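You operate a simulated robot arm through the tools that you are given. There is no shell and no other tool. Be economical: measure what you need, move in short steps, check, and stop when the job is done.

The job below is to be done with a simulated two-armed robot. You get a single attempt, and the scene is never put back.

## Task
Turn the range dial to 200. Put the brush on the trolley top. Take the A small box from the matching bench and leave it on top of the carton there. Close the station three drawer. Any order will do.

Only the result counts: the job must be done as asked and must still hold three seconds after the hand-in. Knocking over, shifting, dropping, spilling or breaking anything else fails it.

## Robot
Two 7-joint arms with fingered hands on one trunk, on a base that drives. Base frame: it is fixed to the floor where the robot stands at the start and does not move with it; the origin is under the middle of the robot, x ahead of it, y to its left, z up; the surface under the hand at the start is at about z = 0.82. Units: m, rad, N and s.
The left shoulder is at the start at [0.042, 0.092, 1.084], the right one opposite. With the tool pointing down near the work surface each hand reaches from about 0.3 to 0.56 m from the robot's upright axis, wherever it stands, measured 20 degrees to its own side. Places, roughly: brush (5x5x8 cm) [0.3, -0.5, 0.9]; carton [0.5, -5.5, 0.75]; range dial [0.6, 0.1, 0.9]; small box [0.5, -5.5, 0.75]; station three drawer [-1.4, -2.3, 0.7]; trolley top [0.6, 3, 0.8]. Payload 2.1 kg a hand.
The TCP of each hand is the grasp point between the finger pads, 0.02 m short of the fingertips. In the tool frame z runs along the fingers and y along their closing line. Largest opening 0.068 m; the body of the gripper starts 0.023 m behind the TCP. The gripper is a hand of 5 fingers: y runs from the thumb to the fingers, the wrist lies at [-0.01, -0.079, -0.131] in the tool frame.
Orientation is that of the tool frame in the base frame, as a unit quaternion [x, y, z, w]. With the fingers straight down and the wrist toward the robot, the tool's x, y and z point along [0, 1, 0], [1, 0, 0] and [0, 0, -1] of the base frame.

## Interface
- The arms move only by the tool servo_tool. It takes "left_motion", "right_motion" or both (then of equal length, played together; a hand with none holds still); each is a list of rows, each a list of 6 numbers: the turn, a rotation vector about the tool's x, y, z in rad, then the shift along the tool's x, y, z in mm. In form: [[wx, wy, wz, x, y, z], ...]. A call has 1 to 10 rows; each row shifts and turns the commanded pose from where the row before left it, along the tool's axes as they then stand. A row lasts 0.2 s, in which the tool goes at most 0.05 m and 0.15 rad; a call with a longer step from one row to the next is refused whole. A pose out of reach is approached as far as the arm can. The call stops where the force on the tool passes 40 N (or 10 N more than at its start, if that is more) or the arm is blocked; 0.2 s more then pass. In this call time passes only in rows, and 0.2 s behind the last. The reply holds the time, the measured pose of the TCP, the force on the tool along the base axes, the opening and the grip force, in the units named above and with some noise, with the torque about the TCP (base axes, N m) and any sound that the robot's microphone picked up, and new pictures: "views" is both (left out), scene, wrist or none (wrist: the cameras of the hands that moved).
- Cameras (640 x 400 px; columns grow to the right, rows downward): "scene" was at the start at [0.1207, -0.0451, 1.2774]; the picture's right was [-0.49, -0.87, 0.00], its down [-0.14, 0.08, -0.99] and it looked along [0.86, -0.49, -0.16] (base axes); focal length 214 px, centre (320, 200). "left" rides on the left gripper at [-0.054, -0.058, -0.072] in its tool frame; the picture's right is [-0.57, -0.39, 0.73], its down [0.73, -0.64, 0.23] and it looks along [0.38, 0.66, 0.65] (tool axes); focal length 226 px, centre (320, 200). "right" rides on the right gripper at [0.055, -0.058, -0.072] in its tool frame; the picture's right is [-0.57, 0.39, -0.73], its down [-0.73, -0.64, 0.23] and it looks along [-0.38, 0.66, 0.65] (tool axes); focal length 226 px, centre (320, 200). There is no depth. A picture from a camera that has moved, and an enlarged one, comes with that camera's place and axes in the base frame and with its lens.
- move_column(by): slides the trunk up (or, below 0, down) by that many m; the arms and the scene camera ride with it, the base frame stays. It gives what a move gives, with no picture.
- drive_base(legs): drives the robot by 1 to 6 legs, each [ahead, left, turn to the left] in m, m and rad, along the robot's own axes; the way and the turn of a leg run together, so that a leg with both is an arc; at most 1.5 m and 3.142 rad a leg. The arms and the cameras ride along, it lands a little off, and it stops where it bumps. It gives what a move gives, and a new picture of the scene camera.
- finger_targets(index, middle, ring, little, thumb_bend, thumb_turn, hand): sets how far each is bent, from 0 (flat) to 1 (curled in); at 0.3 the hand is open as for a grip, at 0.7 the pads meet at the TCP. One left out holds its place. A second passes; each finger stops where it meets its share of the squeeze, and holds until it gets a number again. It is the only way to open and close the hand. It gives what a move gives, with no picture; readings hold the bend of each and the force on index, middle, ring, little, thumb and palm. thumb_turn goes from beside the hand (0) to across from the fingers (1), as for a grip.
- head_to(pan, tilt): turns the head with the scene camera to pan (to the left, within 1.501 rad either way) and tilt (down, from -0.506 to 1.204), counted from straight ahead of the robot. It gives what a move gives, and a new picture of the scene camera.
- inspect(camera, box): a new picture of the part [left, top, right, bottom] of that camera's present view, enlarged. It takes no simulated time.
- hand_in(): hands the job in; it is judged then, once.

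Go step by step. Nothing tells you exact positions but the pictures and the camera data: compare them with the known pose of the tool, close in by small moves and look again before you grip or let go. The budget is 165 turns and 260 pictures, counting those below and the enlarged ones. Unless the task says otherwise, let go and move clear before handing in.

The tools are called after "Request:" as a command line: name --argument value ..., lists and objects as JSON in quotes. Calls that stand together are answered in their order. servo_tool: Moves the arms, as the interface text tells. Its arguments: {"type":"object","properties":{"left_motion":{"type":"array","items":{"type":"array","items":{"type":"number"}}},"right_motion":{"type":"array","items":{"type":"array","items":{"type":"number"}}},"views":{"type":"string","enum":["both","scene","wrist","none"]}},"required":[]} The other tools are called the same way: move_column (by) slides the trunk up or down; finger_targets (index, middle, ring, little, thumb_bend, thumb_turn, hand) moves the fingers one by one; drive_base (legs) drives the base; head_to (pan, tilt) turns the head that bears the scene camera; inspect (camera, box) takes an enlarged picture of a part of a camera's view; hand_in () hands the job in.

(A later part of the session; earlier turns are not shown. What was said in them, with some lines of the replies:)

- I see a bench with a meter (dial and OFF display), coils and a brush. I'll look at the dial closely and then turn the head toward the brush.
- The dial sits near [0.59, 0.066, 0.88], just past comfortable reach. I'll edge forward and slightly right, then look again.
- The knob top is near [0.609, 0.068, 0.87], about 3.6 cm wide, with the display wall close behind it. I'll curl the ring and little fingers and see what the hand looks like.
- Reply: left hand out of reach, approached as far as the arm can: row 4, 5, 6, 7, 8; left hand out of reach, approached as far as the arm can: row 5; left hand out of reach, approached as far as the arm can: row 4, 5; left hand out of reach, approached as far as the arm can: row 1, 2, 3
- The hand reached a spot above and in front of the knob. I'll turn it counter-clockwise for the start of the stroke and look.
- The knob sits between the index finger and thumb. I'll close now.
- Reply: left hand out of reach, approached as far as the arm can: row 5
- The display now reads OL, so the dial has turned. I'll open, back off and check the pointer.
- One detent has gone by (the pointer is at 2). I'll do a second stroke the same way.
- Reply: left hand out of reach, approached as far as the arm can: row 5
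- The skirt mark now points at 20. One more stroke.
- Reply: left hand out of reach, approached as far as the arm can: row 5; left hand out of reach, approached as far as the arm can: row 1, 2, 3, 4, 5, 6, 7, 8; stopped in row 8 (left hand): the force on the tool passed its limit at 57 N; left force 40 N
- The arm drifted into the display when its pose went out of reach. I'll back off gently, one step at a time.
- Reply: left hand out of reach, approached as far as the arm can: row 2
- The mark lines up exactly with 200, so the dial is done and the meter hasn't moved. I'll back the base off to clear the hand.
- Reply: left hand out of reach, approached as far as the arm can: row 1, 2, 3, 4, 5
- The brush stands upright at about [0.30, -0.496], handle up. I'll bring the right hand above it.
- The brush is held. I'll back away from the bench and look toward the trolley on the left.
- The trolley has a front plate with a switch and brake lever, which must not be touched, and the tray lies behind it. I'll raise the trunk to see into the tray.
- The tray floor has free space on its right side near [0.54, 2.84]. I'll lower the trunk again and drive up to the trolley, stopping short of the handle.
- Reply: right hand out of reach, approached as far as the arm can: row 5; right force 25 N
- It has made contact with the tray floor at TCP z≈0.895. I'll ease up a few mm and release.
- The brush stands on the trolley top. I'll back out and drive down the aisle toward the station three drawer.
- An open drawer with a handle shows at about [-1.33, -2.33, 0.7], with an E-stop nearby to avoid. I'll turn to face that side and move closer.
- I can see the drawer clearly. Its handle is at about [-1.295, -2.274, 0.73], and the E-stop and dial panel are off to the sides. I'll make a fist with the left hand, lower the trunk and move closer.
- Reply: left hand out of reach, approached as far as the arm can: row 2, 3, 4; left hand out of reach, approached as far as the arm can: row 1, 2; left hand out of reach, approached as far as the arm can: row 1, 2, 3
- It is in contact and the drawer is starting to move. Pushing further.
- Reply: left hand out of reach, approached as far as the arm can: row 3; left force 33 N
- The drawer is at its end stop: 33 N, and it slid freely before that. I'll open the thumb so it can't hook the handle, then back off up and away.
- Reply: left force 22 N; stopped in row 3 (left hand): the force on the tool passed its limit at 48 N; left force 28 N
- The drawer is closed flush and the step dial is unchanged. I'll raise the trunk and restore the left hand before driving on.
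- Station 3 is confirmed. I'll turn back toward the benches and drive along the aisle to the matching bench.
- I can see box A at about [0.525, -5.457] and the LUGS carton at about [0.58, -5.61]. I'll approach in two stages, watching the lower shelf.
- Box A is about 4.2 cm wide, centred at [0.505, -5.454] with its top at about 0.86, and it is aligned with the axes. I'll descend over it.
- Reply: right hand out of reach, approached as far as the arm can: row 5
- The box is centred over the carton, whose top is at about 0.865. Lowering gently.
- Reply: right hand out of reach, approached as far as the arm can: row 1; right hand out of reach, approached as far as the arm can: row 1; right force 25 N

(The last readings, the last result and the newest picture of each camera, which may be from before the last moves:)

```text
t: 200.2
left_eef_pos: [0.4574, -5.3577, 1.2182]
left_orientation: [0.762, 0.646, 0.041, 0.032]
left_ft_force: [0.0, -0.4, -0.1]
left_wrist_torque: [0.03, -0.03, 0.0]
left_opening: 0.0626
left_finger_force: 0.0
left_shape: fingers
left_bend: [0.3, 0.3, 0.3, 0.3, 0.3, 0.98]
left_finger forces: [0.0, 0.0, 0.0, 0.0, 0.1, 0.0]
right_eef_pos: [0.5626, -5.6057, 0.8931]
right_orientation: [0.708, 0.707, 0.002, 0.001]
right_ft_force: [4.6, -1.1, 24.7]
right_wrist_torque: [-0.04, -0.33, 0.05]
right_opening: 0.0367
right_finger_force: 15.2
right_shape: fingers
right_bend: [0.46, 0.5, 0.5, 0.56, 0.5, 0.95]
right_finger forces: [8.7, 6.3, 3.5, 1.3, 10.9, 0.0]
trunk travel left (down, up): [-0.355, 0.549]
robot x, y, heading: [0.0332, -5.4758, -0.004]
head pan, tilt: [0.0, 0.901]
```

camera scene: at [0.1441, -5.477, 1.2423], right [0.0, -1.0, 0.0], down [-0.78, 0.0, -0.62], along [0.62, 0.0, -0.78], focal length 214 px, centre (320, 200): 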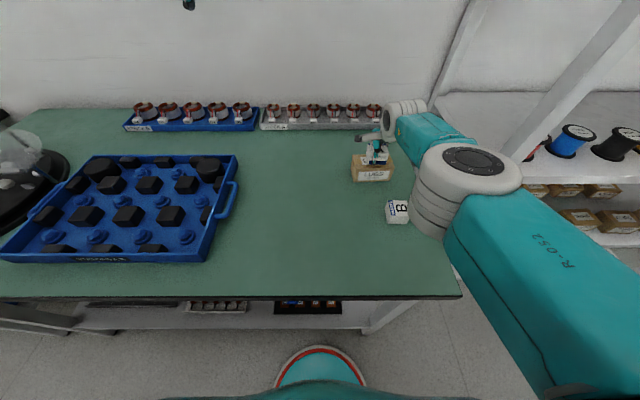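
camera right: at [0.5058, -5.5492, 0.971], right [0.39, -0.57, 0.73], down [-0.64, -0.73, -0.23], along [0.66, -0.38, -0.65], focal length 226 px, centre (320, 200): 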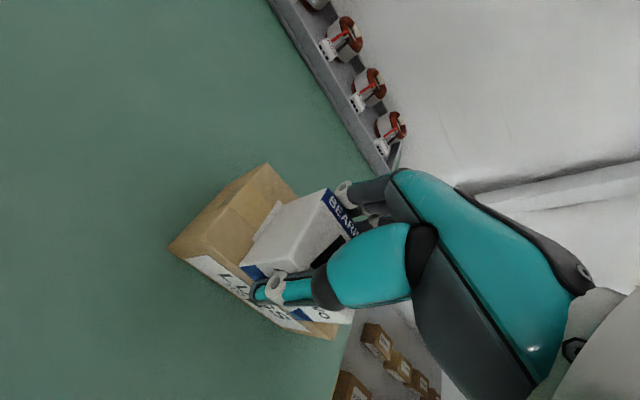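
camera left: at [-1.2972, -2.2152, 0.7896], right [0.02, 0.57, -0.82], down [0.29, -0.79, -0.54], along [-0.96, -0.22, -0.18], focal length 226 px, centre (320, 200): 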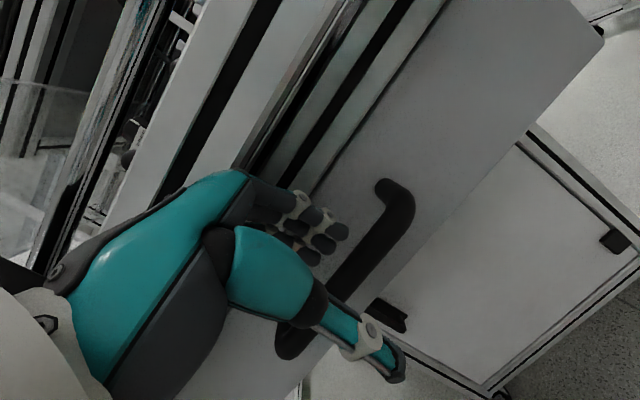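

It's in contact with the carton top. I'll ease off and look before letting go.

Request:
servo_tool --right_motion '[[0, 0, 0, 0, 0, -4]]' --views "wrist"

Request:
inspect --camera "scene" --box '[330, 110, 430, 200]'

```text
t: 200.6
left_eef_pos: [0.4574, -5.3579, 1.2165]
left_orientation: [0.762, 0.646, 0.042, 0.033]
left_ft_force: [0.3, 0.5, 0.0]
left_wrist_torque: [0.01, -0.03, 0.02]
left_opening: 0.0625
left_finger_force: 0.1
left_shape: fingers
left_bend: [0.3, 0.3, 0.3, 0.3, 0.3, 0.98]
left_finger forces: [0.0, 0.0, 0.1, 0.1, 0.0, 0.0]
right_eef_pos: [0.5623, -5.6054, 0.8951]
right_orientation: [0.708, 0.706, -0.001, -0.002]
right_ft_force: [0.1, 1.1, 5.1]
right_wrist_torque: [0.02, -0.12, 0.02]
right_opening: 0.0371
right_finger_force: 12.5
right_shape: fingers
right_bend: [0.46, 0.51, 0.5, 0.56, 0.5, 0.95]
right_finger forces: [6.5, 3.0, 2.8, 1.1, 11.8, 0.1]
trunk travel left (down, up): [-0.355, 0.549]
robot x, y, heading: [0.0345, -5.4779, -0.001]
head pan, tilt: [0.0, 0.901]
camera right: at [0.5044, -5.5496, 0.9673], right [0.39, -0.57, 0.73], down [-0.64, -0.73, -0.23], along [0.66, -0.38, -0.65], focal length 226 px, centre (320, 200)
```

right: 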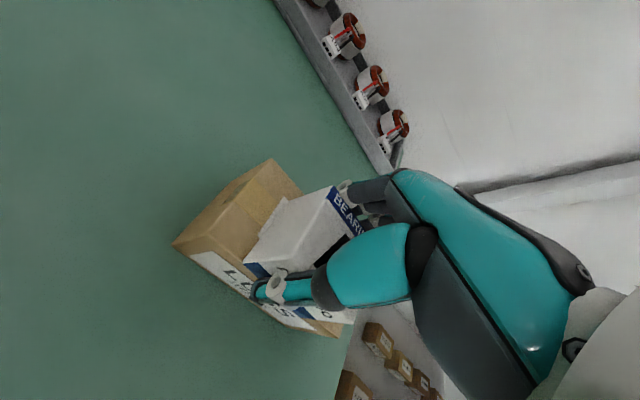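

```text
4.44 times, centred on (380, 155) of scene
camera zoom: at [0.1436, -5.4768, 1.2421], right [0.0, -1.0, 0.0], down [-0.78, 0.0, -0.62], along [0.62, 0.0, -0.78], focal length 953 px, centre (53, 400)
```

zoom: 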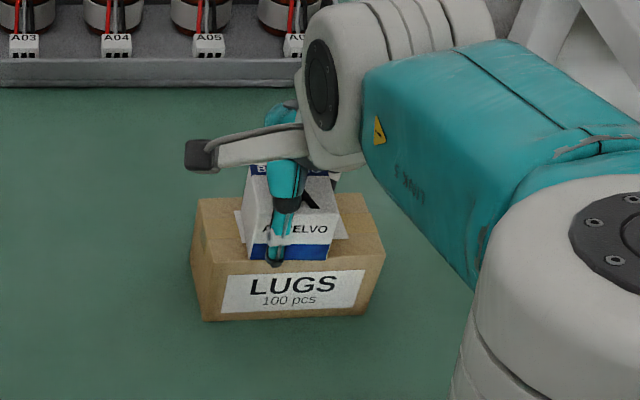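

Request:
finger_targets --hand "right" --index 0.4 --middle 0.4 --ring 0.4 --little 0.4 --thumb_bend 0.4

Request:
finger_targets --hand "right" --index 0.28 --middle 0.28 --ring 0.28 --little 0.28 --thumb_bend 0.28

Request:
inspect --camera "right" --box '[140, 120, 460, 360]'

```text
t: 201.6
left_eef_pos: [0.4597, -5.3573, 1.2162]
left_orientation: [0.762, 0.646, 0.041, 0.033]
left_ft_force: [0.1, 0.6, 0.3]
left_wrist_torque: [0.0, 0.02, 0.0]
left_opening: 0.0625
left_finger_force: 0.1
left_shape: fingers
left_bend: [0.3, 0.3, 0.3, 0.3, 0.3, 0.98]
left_finger forces: [0.0, 0.0, 0.0, 0.0, 0.0, 0.0]
right_eef_pos: [0.5634, -5.6057, 0.8959]
right_orientation: [0.709, 0.706, 0.0, -0.001]
right_ft_force: [-0.4, 0.1, 0.3]
right_wrist_torque: [0.01, -0.01, -0.01]
right_opening: 0.0472
right_finger_force: 0.8
right_shape: fingers
right_bend: [0.4, 0.4, 0.4, 0.4, 0.39, 0.97]
right_finger forces: [0.4, 0.0, 0.0, 0.1, 0.7, 0.0]
trunk travel left (down, up): [-0.355, 0.549]
robot x, y, heading: [0.0349, -5.4789, -0.004]
head pan, tilt: [0.0, 0.901]
```

```text
t: 202.6
left_eef_pos: [0.4586, -5.3583, 1.2171]
left_orientation: [0.762, 0.645, 0.042, 0.033]
left_ft_force: [0.0, 0.1, -0.3]
left_wrist_torque: [-0.01, 0.05, -0.01]
left_opening: 0.0625
left_finger_force: 0.0
left_shape: fingers
left_bend: [0.3, 0.3, 0.3, 0.3, 0.3, 0.98]
left_finger forces: [0.0, 0.0, 0.0, 0.0, 0.0, 0.1]
right_eef_pos: [0.5638, -5.6067, 0.8956]
right_orientation: [0.708, 0.706, -0.001, 0.0]
right_ft_force: [0.7, 0.2, 0.5]
right_wrist_torque: [0.0, -0.02, -0.02]
right_opening: 0.0652
right_finger_force: 0.0
right_shape: fingers
right_bend: [0.28, 0.28, 0.28, 0.28, 0.28, 0.98]
right_finger forces: [0.1, 0.1, 0.1, 0.1, 0.1, 0.0]
trunk travel left (down, up): [-0.355, 0.549]
robot x, y, heading: [0.0318, -5.4797, -0.002]
head pan, tilt: [0.0, 0.901]
```

```text
1.67 times, centred on (300, 240) of right
camera zoom: at [0.505, -5.5499, 0.968], right [0.39, -0.57, 0.73], down [-0.64, -0.73, -0.23], along [0.66, -0.38, -0.65], focal length 377 px, centre (353, 133)
```

zoom: 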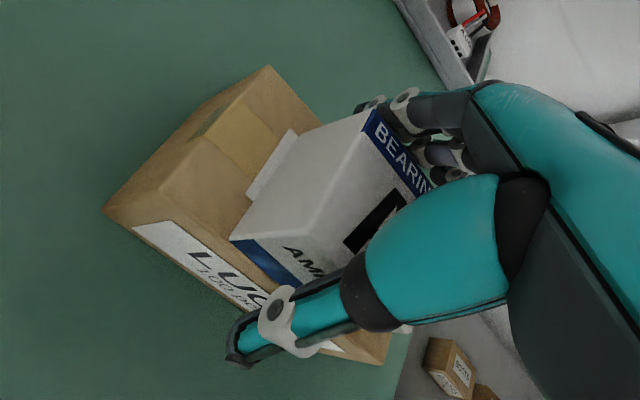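

Request:
servo_tool --right_motion '[[0, 0, 0, 0, 1, -8]]' --views "none"

Request:
servo_tool --right_motion '[[0, 0, 0, 0, 1, -15], [0, 0, 0, 0, 0, -20], [0, 0, 0, 0, 0, -25], [0, 0, 0, 0, -5, -30]]' --views "both"

Request:
inspect --camera "scene" --box '[330, 110, 430, 200]'

```text
t: 203.0
left_eef_pos: [0.4598, -5.3586, 1.2171]
left_orientation: [0.762, 0.645, 0.041, 0.032]
left_ft_force: [-0.2, 0.2, 0.0]
left_wrist_torque: [-0.02, -0.01, 0.01]
left_opening: 0.0627
left_finger_force: 0.0
left_shape: fingers
left_bend: [0.3, 0.3, 0.3, 0.3, 0.3, 0.98]
left_finger forces: [0.0, 0.0, 0.1, 0.0, 0.1, 0.0]
right_eef_pos: [0.5657, -5.6046, 0.9048]
right_orientation: [0.708, 0.707, 0.0, 0.0]
right_ft_force: [-0.2, 0.2, 0.5]
right_wrist_torque: [0.02, 0.01, 0.01]
right_opening: 0.0652
right_finger_force: 0.1
right_shape: fingers
right_bend: [0.28, 0.28, 0.28, 0.28, 0.28, 0.98]
right_finger forces: [0.0, 0.1, 0.0, 0.1, 0.0, 0.0]
trunk travel left (down, up): [-0.355, 0.549]
robot x, y, heading: [0.033, -5.4754, 0.003]
head pan, tilt: [0.0, 0.901]
```

```text
t: 204.0
left_eef_pos: [0.458, -5.3576, 1.2168]
left_orientation: [0.763, 0.645, 0.041, 0.033]
left_ft_force: [-0.2, -0.4, 0.4]
left_wrist_torque: [-0.01, 0.02, -0.02]
left_opening: 0.0629
left_finger_force: 0.1
left_shape: fingers
left_bend: [0.3, 0.3, 0.3, 0.3, 0.3, 0.98]
left_finger forces: [0.0, 0.0, 0.0, 0.1, 0.0, 0.0]
right_eef_pos: [0.5626, -5.605, 0.995]
right_orientation: [0.708, 0.706, -0.001, 0.001]
right_ft_force: [0.8, 0.1, -1.4]
right_wrist_torque: [0.04, 0.01, -0.03]
right_opening: 0.0655
right_finger_force: 0.1
right_shape: fingers
right_bend: [0.28, 0.28, 0.28, 0.28, 0.28, 0.98]
right_finger forces: [0.0, 0.0, 0.1, 0.0, 0.1, 0.1]
trunk travel left (down, up): [-0.355, 0.549]
robot x, y, heading: [0.034, -5.4774, -0.001]
head pan, tilt: [0.0, 0.901]
camera scene: at [0.144, -5.4771, 1.2423], right [0.0, -1.0, 0.0], down [-0.78, 0.0, -0.62], along [0.62, 0.0, -0.78], focal length 214 px, centre (320, 200)
camera right: at [0.504, -5.5483, 1.0669], right [0.39, -0.57, 0.73], down [-0.64, -0.73, -0.23], along [0.66, -0.38, -0.65], focal length 226 px, centre (320, 200)
```

scene: 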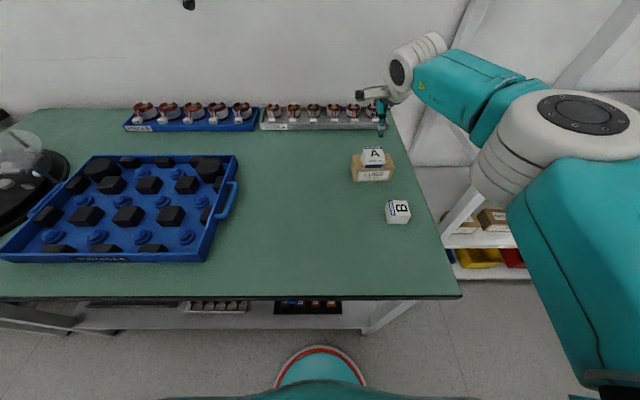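
right: 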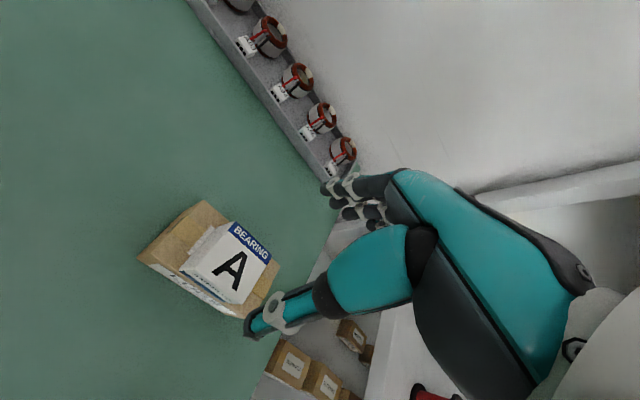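

```text
4.44 times, centred on (380, 155) of scene
camera zoom: at [0.144, -5.4771, 1.2423], right [0.0, -1.0, 0.0], down [-0.78, 0.0, -0.62], along [0.62, 0.0, -0.78], focal length 953 px, centre (53, 400)
```

zoom: 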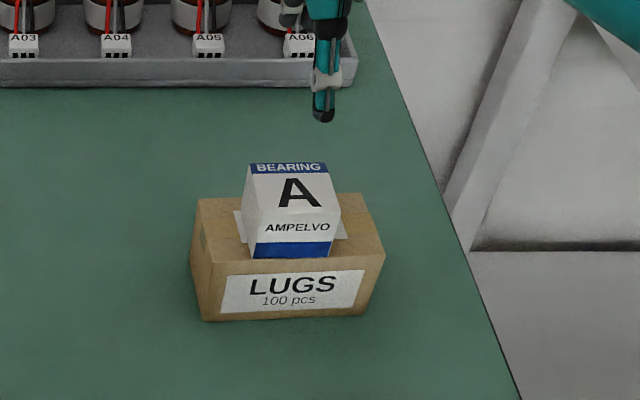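

Box A rests squarely on the carton. I'll move the hand clear and back the base away.

Request:
servo_tool --right_motion '[[0, 0, 0, 0, -10, -40], [0, 0, 0, 0, -20, -40], [0, 0, 0, 0, -40, -20], [0, 0, 0, 0, -45, 0]]' --views "none"

Request:
drive_base --legs '[[-0.35, 0, 0]]'

```text
t: 205.0
left_eef_pos: [0.4579, -5.3577, 1.2165]
left_orientation: [0.761, 0.646, 0.041, 0.033]
left_ft_force: [-0.8, -0.7, -0.4]
left_wrist_torque: [-0.01, 0.0, 0.0]
left_opening: 0.0625
left_finger_force: 0.1
left_shape: fingers
left_bend: [0.3, 0.3, 0.3, 0.3, 0.3, 0.98]
left_finger forces: [0.0, 0.0, 0.1, 0.0, 0.0, 0.0]
right_eef_pos: [0.4471, -5.6051, 1.0935]
right_orientation: [0.709, 0.705, 0.0, 0.001]
right_ft_force: [-0.1, -0.7, -0.5]
right_wrist_torque: [0.02, 0.02, -0.01]
right_opening: 0.0655
right_finger_force: 0.0
right_shape: fingers
right_bend: [0.28, 0.28, 0.28, 0.28, 0.28, 0.98]
right_finger forces: [0.0, 0.1, 0.1, 0.1, 0.0, 0.0]
trunk travel left (down, up): [-0.355, 0.549]
robot x, y, heading: [0.0302, -5.4782, -0.005]
head pan, tilt: [0.0, 0.901]
```

```text
t: 207.2
left_eef_pos: [0.1102, -5.3563, 1.217]
left_orientation: [0.759, 0.648, 0.042, 0.032]
left_ft_force: [0.4, -0.8, -0.3]
left_wrist_torque: [0.01, -0.04, -0.03]
left_opening: 0.0624
left_finger_force: 0.0
left_shape: fingers
left_bend: [0.3, 0.3, 0.3, 0.3, 0.3, 0.98]
left_finger forces: [0.1, 0.0, 0.0, 0.1, 0.1, 0.1]
right_eef_pos: [0.1, -5.6027, 1.0926]
right_orientation: [0.706, 0.709, 0.001, 0.0]
right_ft_force: [-0.2, 0.0, 0.1]
right_wrist_torque: [0.0, -0.03, -0.03]
right_opening: 0.0652
right_finger_force: 0.2
right_shape: fingers
right_bend: [0.28, 0.28, 0.28, 0.28, 0.28, 0.98]
right_finger forces: [0.0, 0.1, 0.0, 0.0, 0.1, 0.1]
trunk travel left (down, up): [-0.355, 0.549]
robot x, y, heading: [-0.3147, -5.4765, 0.008]
head pan, tilt: [0.0, 0.901]
camera scene: at [-0.2035, -5.4766, 1.2423], right [0.0, -1.0, 0.0], down [-0.78, 0.0, -0.62], along [0.62, 0.0, -0.78], focal length 214 px, centre (320, 200)
```

scene: 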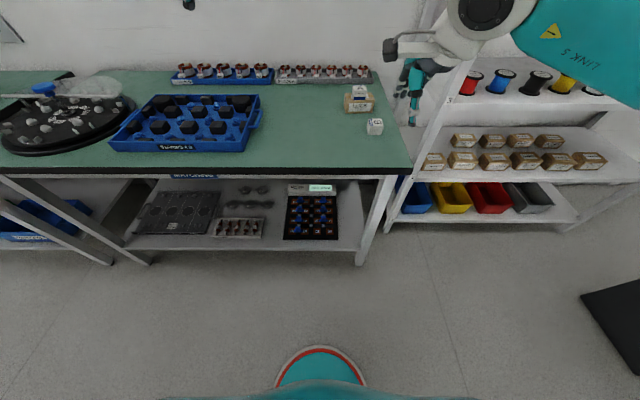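

All four parts are done, and both hands are empty and clear. Handing in.

Request:
hand_in

```text
The job is handed in.
```

I handed the job in with all four parts done: the range dial is at 200, the brush is on the trolley top, the A small box is on the LUGS carton, and the station three drawer is closed.

While I was turning the dial, the left hand drifted into the meter's display at about 57 N. The meter had not visibly moved afterwards and was still reading normally.
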